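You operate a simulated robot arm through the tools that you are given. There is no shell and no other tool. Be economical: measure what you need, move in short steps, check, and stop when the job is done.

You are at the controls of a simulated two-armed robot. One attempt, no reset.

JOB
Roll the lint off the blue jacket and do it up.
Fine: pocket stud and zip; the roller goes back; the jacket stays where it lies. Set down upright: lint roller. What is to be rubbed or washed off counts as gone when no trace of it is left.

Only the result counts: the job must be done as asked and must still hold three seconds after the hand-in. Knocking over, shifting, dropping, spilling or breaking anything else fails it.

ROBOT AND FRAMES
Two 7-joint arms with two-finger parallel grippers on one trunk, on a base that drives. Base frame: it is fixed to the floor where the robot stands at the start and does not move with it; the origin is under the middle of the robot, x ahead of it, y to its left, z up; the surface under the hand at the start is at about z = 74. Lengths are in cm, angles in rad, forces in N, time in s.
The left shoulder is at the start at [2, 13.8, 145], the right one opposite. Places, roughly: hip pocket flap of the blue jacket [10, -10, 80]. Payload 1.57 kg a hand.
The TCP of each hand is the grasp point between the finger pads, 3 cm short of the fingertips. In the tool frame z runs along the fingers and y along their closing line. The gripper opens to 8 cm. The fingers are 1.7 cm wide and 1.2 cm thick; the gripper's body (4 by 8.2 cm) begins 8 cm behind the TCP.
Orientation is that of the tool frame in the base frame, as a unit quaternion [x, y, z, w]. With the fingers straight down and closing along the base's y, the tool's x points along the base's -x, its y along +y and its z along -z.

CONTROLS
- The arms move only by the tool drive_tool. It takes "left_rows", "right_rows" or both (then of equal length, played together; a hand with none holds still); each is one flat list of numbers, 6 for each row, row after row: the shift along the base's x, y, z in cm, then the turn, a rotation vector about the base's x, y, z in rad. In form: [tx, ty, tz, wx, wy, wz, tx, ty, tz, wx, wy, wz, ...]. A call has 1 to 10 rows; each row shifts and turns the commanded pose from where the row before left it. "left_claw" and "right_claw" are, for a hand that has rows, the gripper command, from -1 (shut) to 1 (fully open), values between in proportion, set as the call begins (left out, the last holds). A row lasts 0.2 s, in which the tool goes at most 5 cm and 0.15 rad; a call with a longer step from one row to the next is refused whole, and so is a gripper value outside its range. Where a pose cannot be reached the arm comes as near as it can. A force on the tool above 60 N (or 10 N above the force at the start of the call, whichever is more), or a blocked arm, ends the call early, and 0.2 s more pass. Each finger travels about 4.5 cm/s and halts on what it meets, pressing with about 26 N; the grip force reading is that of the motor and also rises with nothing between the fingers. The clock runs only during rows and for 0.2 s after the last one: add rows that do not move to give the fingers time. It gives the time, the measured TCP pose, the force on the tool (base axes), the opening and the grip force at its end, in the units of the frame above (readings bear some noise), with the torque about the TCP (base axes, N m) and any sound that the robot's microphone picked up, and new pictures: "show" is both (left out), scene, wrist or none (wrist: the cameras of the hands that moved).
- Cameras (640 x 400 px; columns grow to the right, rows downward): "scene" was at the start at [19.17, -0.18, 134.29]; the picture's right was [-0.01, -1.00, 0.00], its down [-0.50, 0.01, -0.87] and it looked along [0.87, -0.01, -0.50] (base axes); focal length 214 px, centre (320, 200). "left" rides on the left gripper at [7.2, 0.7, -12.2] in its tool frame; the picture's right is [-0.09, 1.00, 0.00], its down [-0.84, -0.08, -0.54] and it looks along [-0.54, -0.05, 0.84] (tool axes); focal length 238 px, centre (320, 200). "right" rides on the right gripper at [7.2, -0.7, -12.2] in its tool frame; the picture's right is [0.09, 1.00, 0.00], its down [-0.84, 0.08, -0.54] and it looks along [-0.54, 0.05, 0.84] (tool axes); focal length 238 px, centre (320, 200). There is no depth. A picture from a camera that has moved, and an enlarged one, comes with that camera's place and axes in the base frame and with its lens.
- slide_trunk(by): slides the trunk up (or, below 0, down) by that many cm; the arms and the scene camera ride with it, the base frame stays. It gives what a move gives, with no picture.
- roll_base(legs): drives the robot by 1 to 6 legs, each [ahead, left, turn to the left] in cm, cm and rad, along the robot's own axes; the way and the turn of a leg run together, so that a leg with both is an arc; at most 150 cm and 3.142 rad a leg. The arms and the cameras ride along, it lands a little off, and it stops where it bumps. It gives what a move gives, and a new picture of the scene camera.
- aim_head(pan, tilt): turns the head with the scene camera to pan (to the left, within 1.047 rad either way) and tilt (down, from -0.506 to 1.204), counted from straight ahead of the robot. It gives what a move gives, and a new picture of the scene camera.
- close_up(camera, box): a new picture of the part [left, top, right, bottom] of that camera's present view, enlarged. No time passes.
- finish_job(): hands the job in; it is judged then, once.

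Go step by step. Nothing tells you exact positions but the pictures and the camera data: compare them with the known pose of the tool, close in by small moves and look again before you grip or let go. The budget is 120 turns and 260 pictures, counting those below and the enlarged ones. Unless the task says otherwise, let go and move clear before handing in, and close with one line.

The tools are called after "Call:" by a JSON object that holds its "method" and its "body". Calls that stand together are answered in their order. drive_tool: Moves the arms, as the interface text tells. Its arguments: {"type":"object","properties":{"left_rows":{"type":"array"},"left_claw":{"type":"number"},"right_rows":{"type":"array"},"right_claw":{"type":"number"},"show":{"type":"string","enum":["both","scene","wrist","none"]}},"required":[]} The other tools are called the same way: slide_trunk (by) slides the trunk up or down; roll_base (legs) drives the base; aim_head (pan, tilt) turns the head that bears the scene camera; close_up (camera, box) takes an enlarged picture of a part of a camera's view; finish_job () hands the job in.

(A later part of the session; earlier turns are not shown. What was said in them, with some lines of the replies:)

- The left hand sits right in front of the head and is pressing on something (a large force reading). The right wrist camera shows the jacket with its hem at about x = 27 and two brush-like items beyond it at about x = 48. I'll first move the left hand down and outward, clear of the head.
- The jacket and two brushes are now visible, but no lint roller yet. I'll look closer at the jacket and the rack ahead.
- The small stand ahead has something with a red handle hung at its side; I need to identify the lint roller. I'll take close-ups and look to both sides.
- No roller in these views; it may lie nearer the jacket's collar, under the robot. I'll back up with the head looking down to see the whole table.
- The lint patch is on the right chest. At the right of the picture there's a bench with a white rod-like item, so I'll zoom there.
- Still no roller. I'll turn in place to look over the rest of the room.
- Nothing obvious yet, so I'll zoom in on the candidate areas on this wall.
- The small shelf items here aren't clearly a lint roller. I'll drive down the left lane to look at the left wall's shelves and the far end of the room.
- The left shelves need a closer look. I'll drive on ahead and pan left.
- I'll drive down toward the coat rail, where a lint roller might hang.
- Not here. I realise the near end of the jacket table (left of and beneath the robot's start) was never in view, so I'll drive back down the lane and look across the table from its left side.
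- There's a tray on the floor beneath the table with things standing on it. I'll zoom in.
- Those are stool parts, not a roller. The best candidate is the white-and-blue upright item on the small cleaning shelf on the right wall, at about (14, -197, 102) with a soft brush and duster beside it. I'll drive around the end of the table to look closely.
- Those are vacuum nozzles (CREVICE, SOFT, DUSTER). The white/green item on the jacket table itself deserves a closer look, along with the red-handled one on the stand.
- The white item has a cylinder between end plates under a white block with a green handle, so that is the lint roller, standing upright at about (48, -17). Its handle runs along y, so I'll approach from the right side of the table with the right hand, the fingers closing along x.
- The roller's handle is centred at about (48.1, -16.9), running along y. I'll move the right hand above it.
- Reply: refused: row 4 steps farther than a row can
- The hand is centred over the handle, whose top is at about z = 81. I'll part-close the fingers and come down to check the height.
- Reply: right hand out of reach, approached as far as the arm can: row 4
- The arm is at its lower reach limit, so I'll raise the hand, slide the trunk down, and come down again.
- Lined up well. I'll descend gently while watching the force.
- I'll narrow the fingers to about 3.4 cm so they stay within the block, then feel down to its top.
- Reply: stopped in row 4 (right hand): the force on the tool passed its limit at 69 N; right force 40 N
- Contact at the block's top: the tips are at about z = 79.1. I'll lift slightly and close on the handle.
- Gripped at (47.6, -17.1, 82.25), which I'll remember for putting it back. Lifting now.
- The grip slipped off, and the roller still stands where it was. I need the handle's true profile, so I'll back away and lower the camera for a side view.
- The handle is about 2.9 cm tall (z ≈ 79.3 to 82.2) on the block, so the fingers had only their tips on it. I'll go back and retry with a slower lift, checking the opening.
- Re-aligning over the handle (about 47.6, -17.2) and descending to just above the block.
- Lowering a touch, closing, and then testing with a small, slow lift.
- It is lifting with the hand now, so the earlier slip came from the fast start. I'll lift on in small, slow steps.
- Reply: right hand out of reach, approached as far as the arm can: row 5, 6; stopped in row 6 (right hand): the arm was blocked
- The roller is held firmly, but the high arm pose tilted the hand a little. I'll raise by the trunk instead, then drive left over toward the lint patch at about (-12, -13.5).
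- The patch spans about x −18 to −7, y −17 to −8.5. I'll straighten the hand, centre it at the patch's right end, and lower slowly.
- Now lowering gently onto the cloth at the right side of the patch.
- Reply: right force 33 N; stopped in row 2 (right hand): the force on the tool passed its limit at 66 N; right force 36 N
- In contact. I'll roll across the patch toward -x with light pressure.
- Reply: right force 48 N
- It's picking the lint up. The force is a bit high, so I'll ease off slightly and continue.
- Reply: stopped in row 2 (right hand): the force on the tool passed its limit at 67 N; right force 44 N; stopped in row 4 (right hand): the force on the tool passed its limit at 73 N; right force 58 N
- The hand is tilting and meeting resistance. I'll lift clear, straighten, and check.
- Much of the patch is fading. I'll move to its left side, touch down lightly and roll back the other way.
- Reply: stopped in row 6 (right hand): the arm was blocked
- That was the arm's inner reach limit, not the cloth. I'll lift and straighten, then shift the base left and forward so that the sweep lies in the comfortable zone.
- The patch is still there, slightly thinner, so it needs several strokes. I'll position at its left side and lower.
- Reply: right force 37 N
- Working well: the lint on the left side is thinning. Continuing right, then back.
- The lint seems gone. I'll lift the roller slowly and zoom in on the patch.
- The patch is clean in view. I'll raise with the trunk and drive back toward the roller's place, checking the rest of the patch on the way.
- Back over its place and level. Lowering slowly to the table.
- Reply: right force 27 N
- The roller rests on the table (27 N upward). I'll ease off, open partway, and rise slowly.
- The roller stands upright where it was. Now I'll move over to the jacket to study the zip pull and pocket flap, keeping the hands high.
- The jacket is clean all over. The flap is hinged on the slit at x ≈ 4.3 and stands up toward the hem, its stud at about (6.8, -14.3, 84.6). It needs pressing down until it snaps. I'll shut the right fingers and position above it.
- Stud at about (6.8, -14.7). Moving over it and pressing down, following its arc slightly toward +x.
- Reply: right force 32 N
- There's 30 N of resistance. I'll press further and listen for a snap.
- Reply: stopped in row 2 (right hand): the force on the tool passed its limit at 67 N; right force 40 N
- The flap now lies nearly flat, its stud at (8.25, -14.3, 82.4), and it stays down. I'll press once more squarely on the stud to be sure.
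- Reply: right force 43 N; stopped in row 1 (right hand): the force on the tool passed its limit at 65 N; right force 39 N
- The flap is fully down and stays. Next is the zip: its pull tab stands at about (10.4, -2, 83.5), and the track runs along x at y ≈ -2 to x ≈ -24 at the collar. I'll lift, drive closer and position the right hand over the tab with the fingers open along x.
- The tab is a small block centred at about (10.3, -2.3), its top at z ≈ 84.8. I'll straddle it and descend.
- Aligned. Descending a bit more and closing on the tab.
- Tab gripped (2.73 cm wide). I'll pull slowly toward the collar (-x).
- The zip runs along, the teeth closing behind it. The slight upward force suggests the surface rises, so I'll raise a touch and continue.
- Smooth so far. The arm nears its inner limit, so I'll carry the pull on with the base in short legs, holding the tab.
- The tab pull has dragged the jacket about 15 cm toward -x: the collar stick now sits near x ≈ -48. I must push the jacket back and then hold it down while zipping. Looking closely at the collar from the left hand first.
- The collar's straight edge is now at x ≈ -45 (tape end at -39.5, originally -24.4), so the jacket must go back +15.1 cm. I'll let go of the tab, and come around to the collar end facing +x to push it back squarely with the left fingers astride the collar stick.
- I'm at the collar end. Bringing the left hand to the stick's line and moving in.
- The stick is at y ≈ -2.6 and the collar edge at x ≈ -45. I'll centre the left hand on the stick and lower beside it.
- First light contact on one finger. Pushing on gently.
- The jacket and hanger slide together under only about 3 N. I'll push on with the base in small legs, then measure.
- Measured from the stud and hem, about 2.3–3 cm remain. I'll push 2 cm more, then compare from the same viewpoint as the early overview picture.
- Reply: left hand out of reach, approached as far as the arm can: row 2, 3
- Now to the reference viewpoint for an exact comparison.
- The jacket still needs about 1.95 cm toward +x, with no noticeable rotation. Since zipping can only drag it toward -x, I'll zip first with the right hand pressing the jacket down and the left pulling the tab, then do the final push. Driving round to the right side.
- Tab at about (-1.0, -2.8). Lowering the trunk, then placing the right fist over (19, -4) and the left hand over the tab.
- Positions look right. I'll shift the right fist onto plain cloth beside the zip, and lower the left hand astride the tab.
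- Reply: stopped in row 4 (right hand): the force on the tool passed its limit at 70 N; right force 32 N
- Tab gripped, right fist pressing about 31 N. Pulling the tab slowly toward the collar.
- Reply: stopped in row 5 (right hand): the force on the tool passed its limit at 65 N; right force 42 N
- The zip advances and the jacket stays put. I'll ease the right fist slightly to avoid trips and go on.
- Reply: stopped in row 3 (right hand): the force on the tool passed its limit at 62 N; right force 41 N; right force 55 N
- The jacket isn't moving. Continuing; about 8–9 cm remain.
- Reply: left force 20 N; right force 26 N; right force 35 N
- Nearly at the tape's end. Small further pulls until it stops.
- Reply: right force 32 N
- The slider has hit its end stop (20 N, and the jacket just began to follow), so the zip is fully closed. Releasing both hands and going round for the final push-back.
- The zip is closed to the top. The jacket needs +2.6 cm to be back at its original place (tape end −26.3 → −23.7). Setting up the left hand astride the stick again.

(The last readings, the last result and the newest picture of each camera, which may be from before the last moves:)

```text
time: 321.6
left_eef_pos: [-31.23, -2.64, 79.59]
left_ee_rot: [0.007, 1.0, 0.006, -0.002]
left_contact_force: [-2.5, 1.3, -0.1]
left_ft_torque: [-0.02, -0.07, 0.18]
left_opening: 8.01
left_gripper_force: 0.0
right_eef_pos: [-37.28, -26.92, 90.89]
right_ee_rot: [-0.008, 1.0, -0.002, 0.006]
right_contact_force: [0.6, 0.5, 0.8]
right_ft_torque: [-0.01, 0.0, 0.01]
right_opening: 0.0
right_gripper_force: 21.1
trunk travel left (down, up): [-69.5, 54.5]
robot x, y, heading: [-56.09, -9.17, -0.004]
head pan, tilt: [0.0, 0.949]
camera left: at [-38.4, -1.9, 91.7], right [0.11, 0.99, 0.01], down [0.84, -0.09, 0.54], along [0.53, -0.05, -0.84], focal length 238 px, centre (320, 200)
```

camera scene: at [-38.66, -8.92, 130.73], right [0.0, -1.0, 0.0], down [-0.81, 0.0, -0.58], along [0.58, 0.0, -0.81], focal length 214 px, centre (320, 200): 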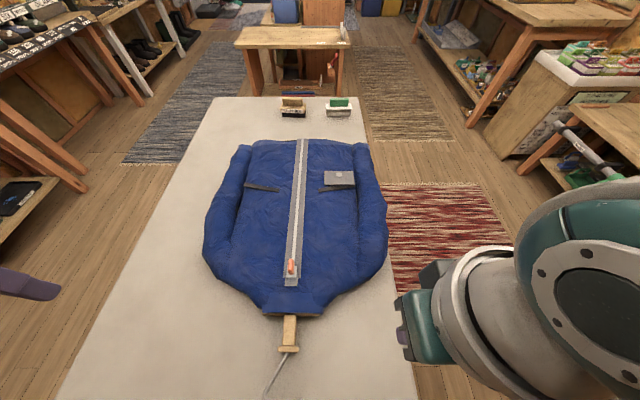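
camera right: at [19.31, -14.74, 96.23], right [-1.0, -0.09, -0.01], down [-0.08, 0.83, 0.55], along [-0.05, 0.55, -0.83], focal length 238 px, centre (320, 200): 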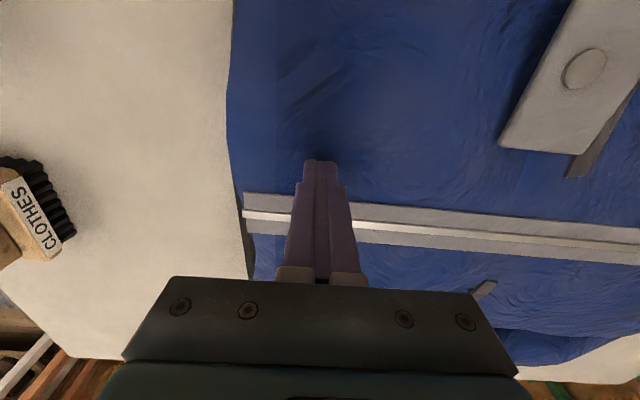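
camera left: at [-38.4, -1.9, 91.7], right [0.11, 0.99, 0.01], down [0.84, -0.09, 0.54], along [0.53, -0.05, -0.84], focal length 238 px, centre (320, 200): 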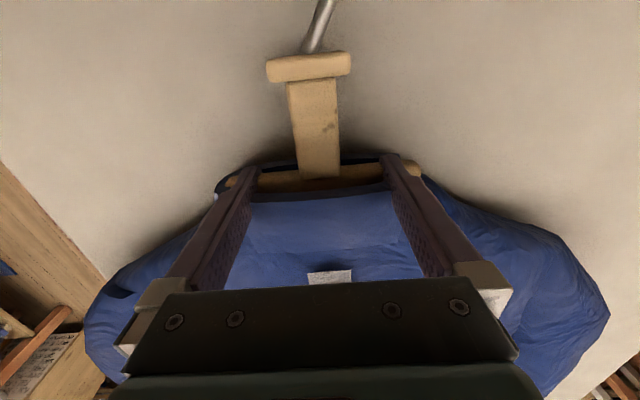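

Contact. I'll yaw slightly so that the -y finger leads (undoing the tiny rotation), and push the last 2.3 cm.

Call:
{"method": "drive_tool", "body": {"left_rows": [0, 0, 0, 0, 0, 0.06, 0.3, 0, 0, 0, 0, 0, 0.4, 0, 0, 0, 0, 0, 0.5, 0, 0, 0, 0, 0, 0.5, 0, 0, 0, 0, 0, 0.4, 0, 0, 0, 0, 0, 0.2, 0, 0, 0, 0, 0, 0, 0, 0, 0, 0, 0], "show": "wrist"}}

Call:
{"method": "drive_tool", "body": {"left_rows": [-1, 0, 0, 0, 0, -0.06, -3, 0, 0, 0, 0, 0, -1.5, 0, 2, 0, 0, 0, 0, 0, 4, 0, 0, 0, 0, 0, 4, 0, 0, 0, 0, 3, 3, 0, 0, 0, 0, 4, 2, 0, 0, 0, 0, 4, 2, 0, 0, 0, 0, 4, 0, 0, 0, 0, 0, 4, 0, 0, 0, 0], "show": "none"}}

Call:
{"method": "slide_trunk", "body": {"by": 13}}

Call:
{"method": "drive_tool", "body": {"left_rows": [0, 4, 0, 0, 0, 0, 0, 4, 0, 0, 0, 0], "show": "none"}}

Call:
{"method": "roll_base", "body": {"legs": [[6, 9, 0.004]]}}

Call:
{"method": "close_up", "body": {"camera": "scene", "box": [220, 130, 440, 400]}}

```text
time: 323.4
left_eef_pos: [-28.99, -2.53, 79.46]
left_ee_rot: [-0.024, 1.0, 0.007, -0.002]
left_contact_force: [-3.7, -0.1, -0.4]
left_ft_torque: [0.01, -0.04, -0.15]
left_opening: 8.01
left_gripper_force: 0.1
right_eef_pos: [-37.31, -26.83, 91.0]
right_ee_rot: [-0.007, 1.0, -0.002, 0.005]
right_contact_force: [-0.1, 0.2, 0.3]
right_ft_torque: [0.02, -0.01, 0.02]
right_opening: 0.0
right_gripper_force: 21.4
trunk travel left (down, up): [-69.5, 54.5]
robot x, y, heading: [-55.95, -8.7, 0.001]
head pan, tilt: [0.0, 0.949]
camera left: at [-36.19, -2.32, 91.71], right [0.05, 1.0, 0.01], down [0.84, -0.04, 0.54], along [0.54, -0.01, -0.84], focal length 238 px, centre (320, 200)
```

left: 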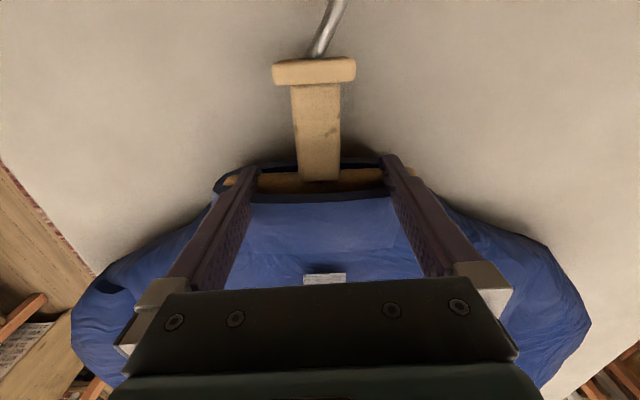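

```text
time: 325.6
left_eef_pos: [-34.34, 16.49, 96.61]
left_ee_rot: [0.007, 1.0, 0.005, -0.003]
left_contact_force: [0.1, -0.2, -0.7]
left_ft_torque: [-0.01, -0.03, 0.02]
left_opening: 7.99
left_gripper_force: 0.0
right_eef_pos: [-37.25, -26.73, 91.01]
right_ee_rot: [-0.007, 1.0, -0.002, 0.006]
right_contact_force: [0.6, -0.3, 0.3]
right_ft_torque: [0.0, -0.01, 0.0]
right_opening: 0.0
right_gripper_force: 21.2
trunk travel left (down, up): [-69.5, 54.5]
robot x, y, heading: [-56.23, -8.69, -0.003]
head pan, tilt: [0.0, 0.949]
```

```text
time: 327.1
left_eef_pos: [-34.36, 16.58, 109.6]
left_ee_rot: [0.007, 1.0, 0.007, -0.002]
left_contact_force: [0.6, -0.1, -0.2]
left_ft_torque: [-0.03, -0.02, -0.03]
left_opening: 8.0
left_gripper_force: 0.1
right_eef_pos: [-37.3, -26.78, 104.08]
right_ee_rot: [-0.006, 1.0, -0.002, 0.006]
right_contact_force: [-0.1, 0.4, 0.2]
right_ft_torque: [-0.06, 0.05, 0.0]
right_opening: 0.0
right_gripper_force: 21.2
trunk travel left (down, up): [-82.5, 41.5]
robot x, y, heading: [-55.96, -8.91, 0.001]
head pan, tilt: [0.0, 0.949]
```

```text
time: 327.7
left_eef_pos: [-34.19, 24.77, 109.53]
left_ee_rot: [0.007, 1.0, 0.006, -0.002]
left_contact_force: [-1.1, -0.5, -0.5]
left_ft_torque: [-0.03, 0.02, 0.0]
left_opening: 7.98
left_gripper_force: 0.1
right_eef_pos: [-37.24, -26.68, 103.99]
right_ee_rot: [-0.008, 1.0, -0.003, 0.007]
right_contact_force: [0.4, -0.2, 0.0]
right_ft_torque: [0.0, 0.03, 0.01]
right_opening: 0.0
right_gripper_force: 21.4
trunk travel left (down, up): [-82.5, 41.5]
robot x, y, heading: [-56.27, -8.99, 0.004]
head pan, tilt: [0.0, 0.949]
```

```text
time: 328.9
left_eef_pos: [-28.27, 33.61, 109.59]
left_ee_rot: [0.004, 1.0, 0.007, -0.002]
left_contact_force: [-0.5, -0.2, -0.6]
left_ft_torque: [0.01, -0.01, -0.01]
left_opening: 7.99
left_gripper_force: 0.0
right_eef_pos: [-31.01, -17.93, 103.95]
right_ee_rot: [-0.01, 1.0, -0.003, 0.005]
right_contact_force: [-0.2, -0.2, 0.4]
right_ft_torque: [-0.03, 0.03, 0.02]
right_opening: 0.0
right_gripper_force: 22.3
trunk travel left (down, up): [-82.5, 41.5]
robot x, y, heading: [-50.07, 0.05, 0.003]
head pan, tilt: [0.0, 0.949]
camera scene: at [-32.59, 0.02, 130.73], right [0.0, -1.0, 0.0], down [-0.81, 0.0, -0.58], along [0.58, 0.0, -0.81], focal length 214 px, centre (320, 200)
```

scene: 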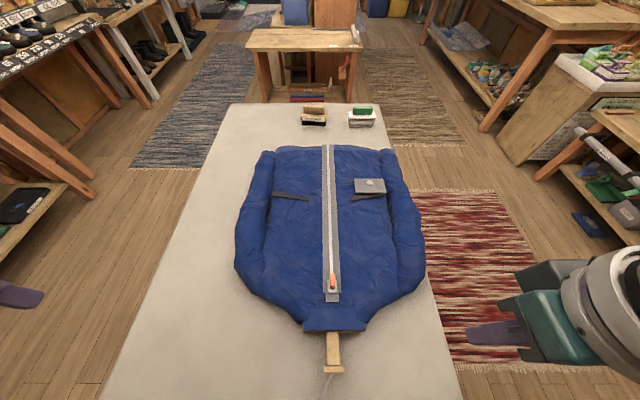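

```text
1.48 times, centred on (330, 265) of scene
camera zoom: at [-32.59, 0.02, 130.73], right [0.0, -1.0, 0.0], down [-0.81, 0.0, -0.58], along [0.58, 0.0, -0.81], focal length 318 px, centre (305, 104)
```

zoom: 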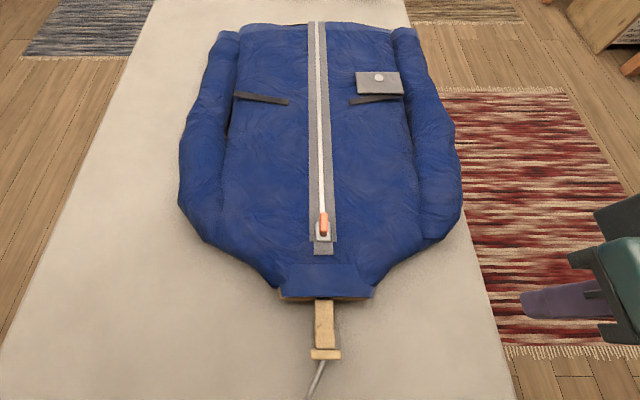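

The jacket is back in its original position to within a few millimetres. A close check of the pocket stud, the zip and the roller.

Call:
{"method": "close_up", "body": {"camera": "scene", "box": [340, 165, 400, 205]}}

Call:
{"method": "close_up", "body": {"camera": "scene", "box": [290, 90, 390, 140]}}

Call:
{"method": "close_up", "body": {"camera": "scene", "box": [300, 240, 400, 310]}}

```text
10.00 times, centred on (370, 185) of scene
camera zoom: at [-32.59, 0.02, 130.73], right [0.0, -1.0, 0.0], down [-0.81, 0.0, -0.58], along [0.58, 0.0, -0.81], focal length 2145 px, centre (-180, 350)
```

zoom: 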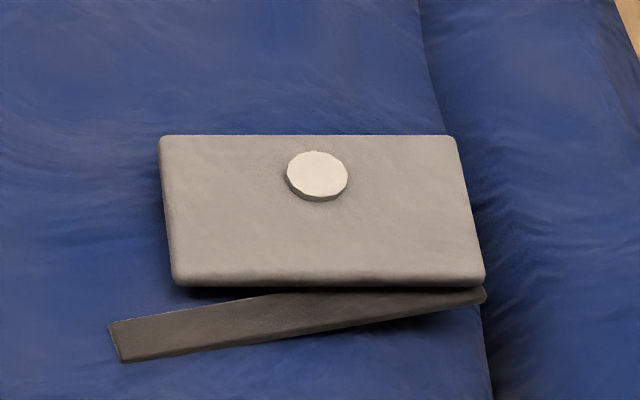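

```text
6.40 times, centred on (340, 115) of scene
camera zoom: at [-32.59, 0.02, 130.73], right [0.0, -1.0, 0.0], down [-0.81, 0.0, -0.58], along [0.58, 0.0, -0.81], focal length 1373 px, centre (192, 744)
```

zoom: 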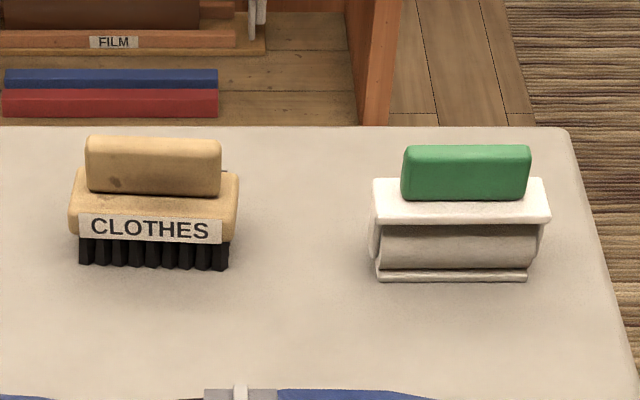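

```text
5.71 times, centred on (350, 275) of scene
camera zoom: at [-32.59, 0.02, 130.73], right [0.0, -1.0, 0.0], down [-0.81, 0.0, -0.58], along [0.58, 0.0, -0.81], focal length 1226 px, centre (149, -229)
```

zoom: 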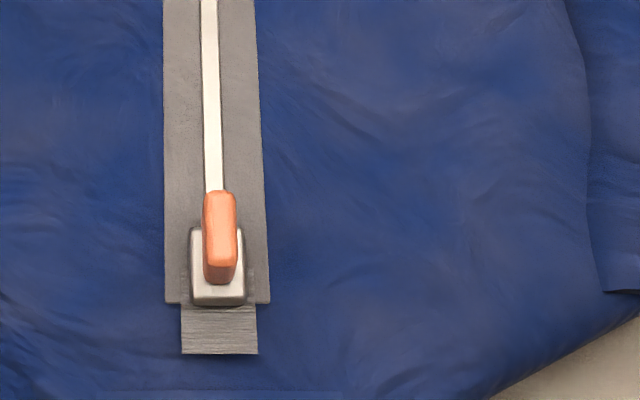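

The lint is gone and the zip is closed up to its stop. The stud flap is pressed flat, the roller stands upright at its place, and the jacket lies where it was. Both hands are clear, so I'm handing in.

Call:
{"method": "finish_job", "body": {}}

```text
The job is handed in.
```

I rolled the lint off the jacket, closed the zip to its end stop and put the roller back upright. I pressed the pocket flap down hard on its stud; it stays flat, but I never heard a snap, so I can't be sure the stud is fastened. Pulling the zip dragged the jacket about 15 cm along the table, so I pushed it back to within a few millimetres of where it lay.
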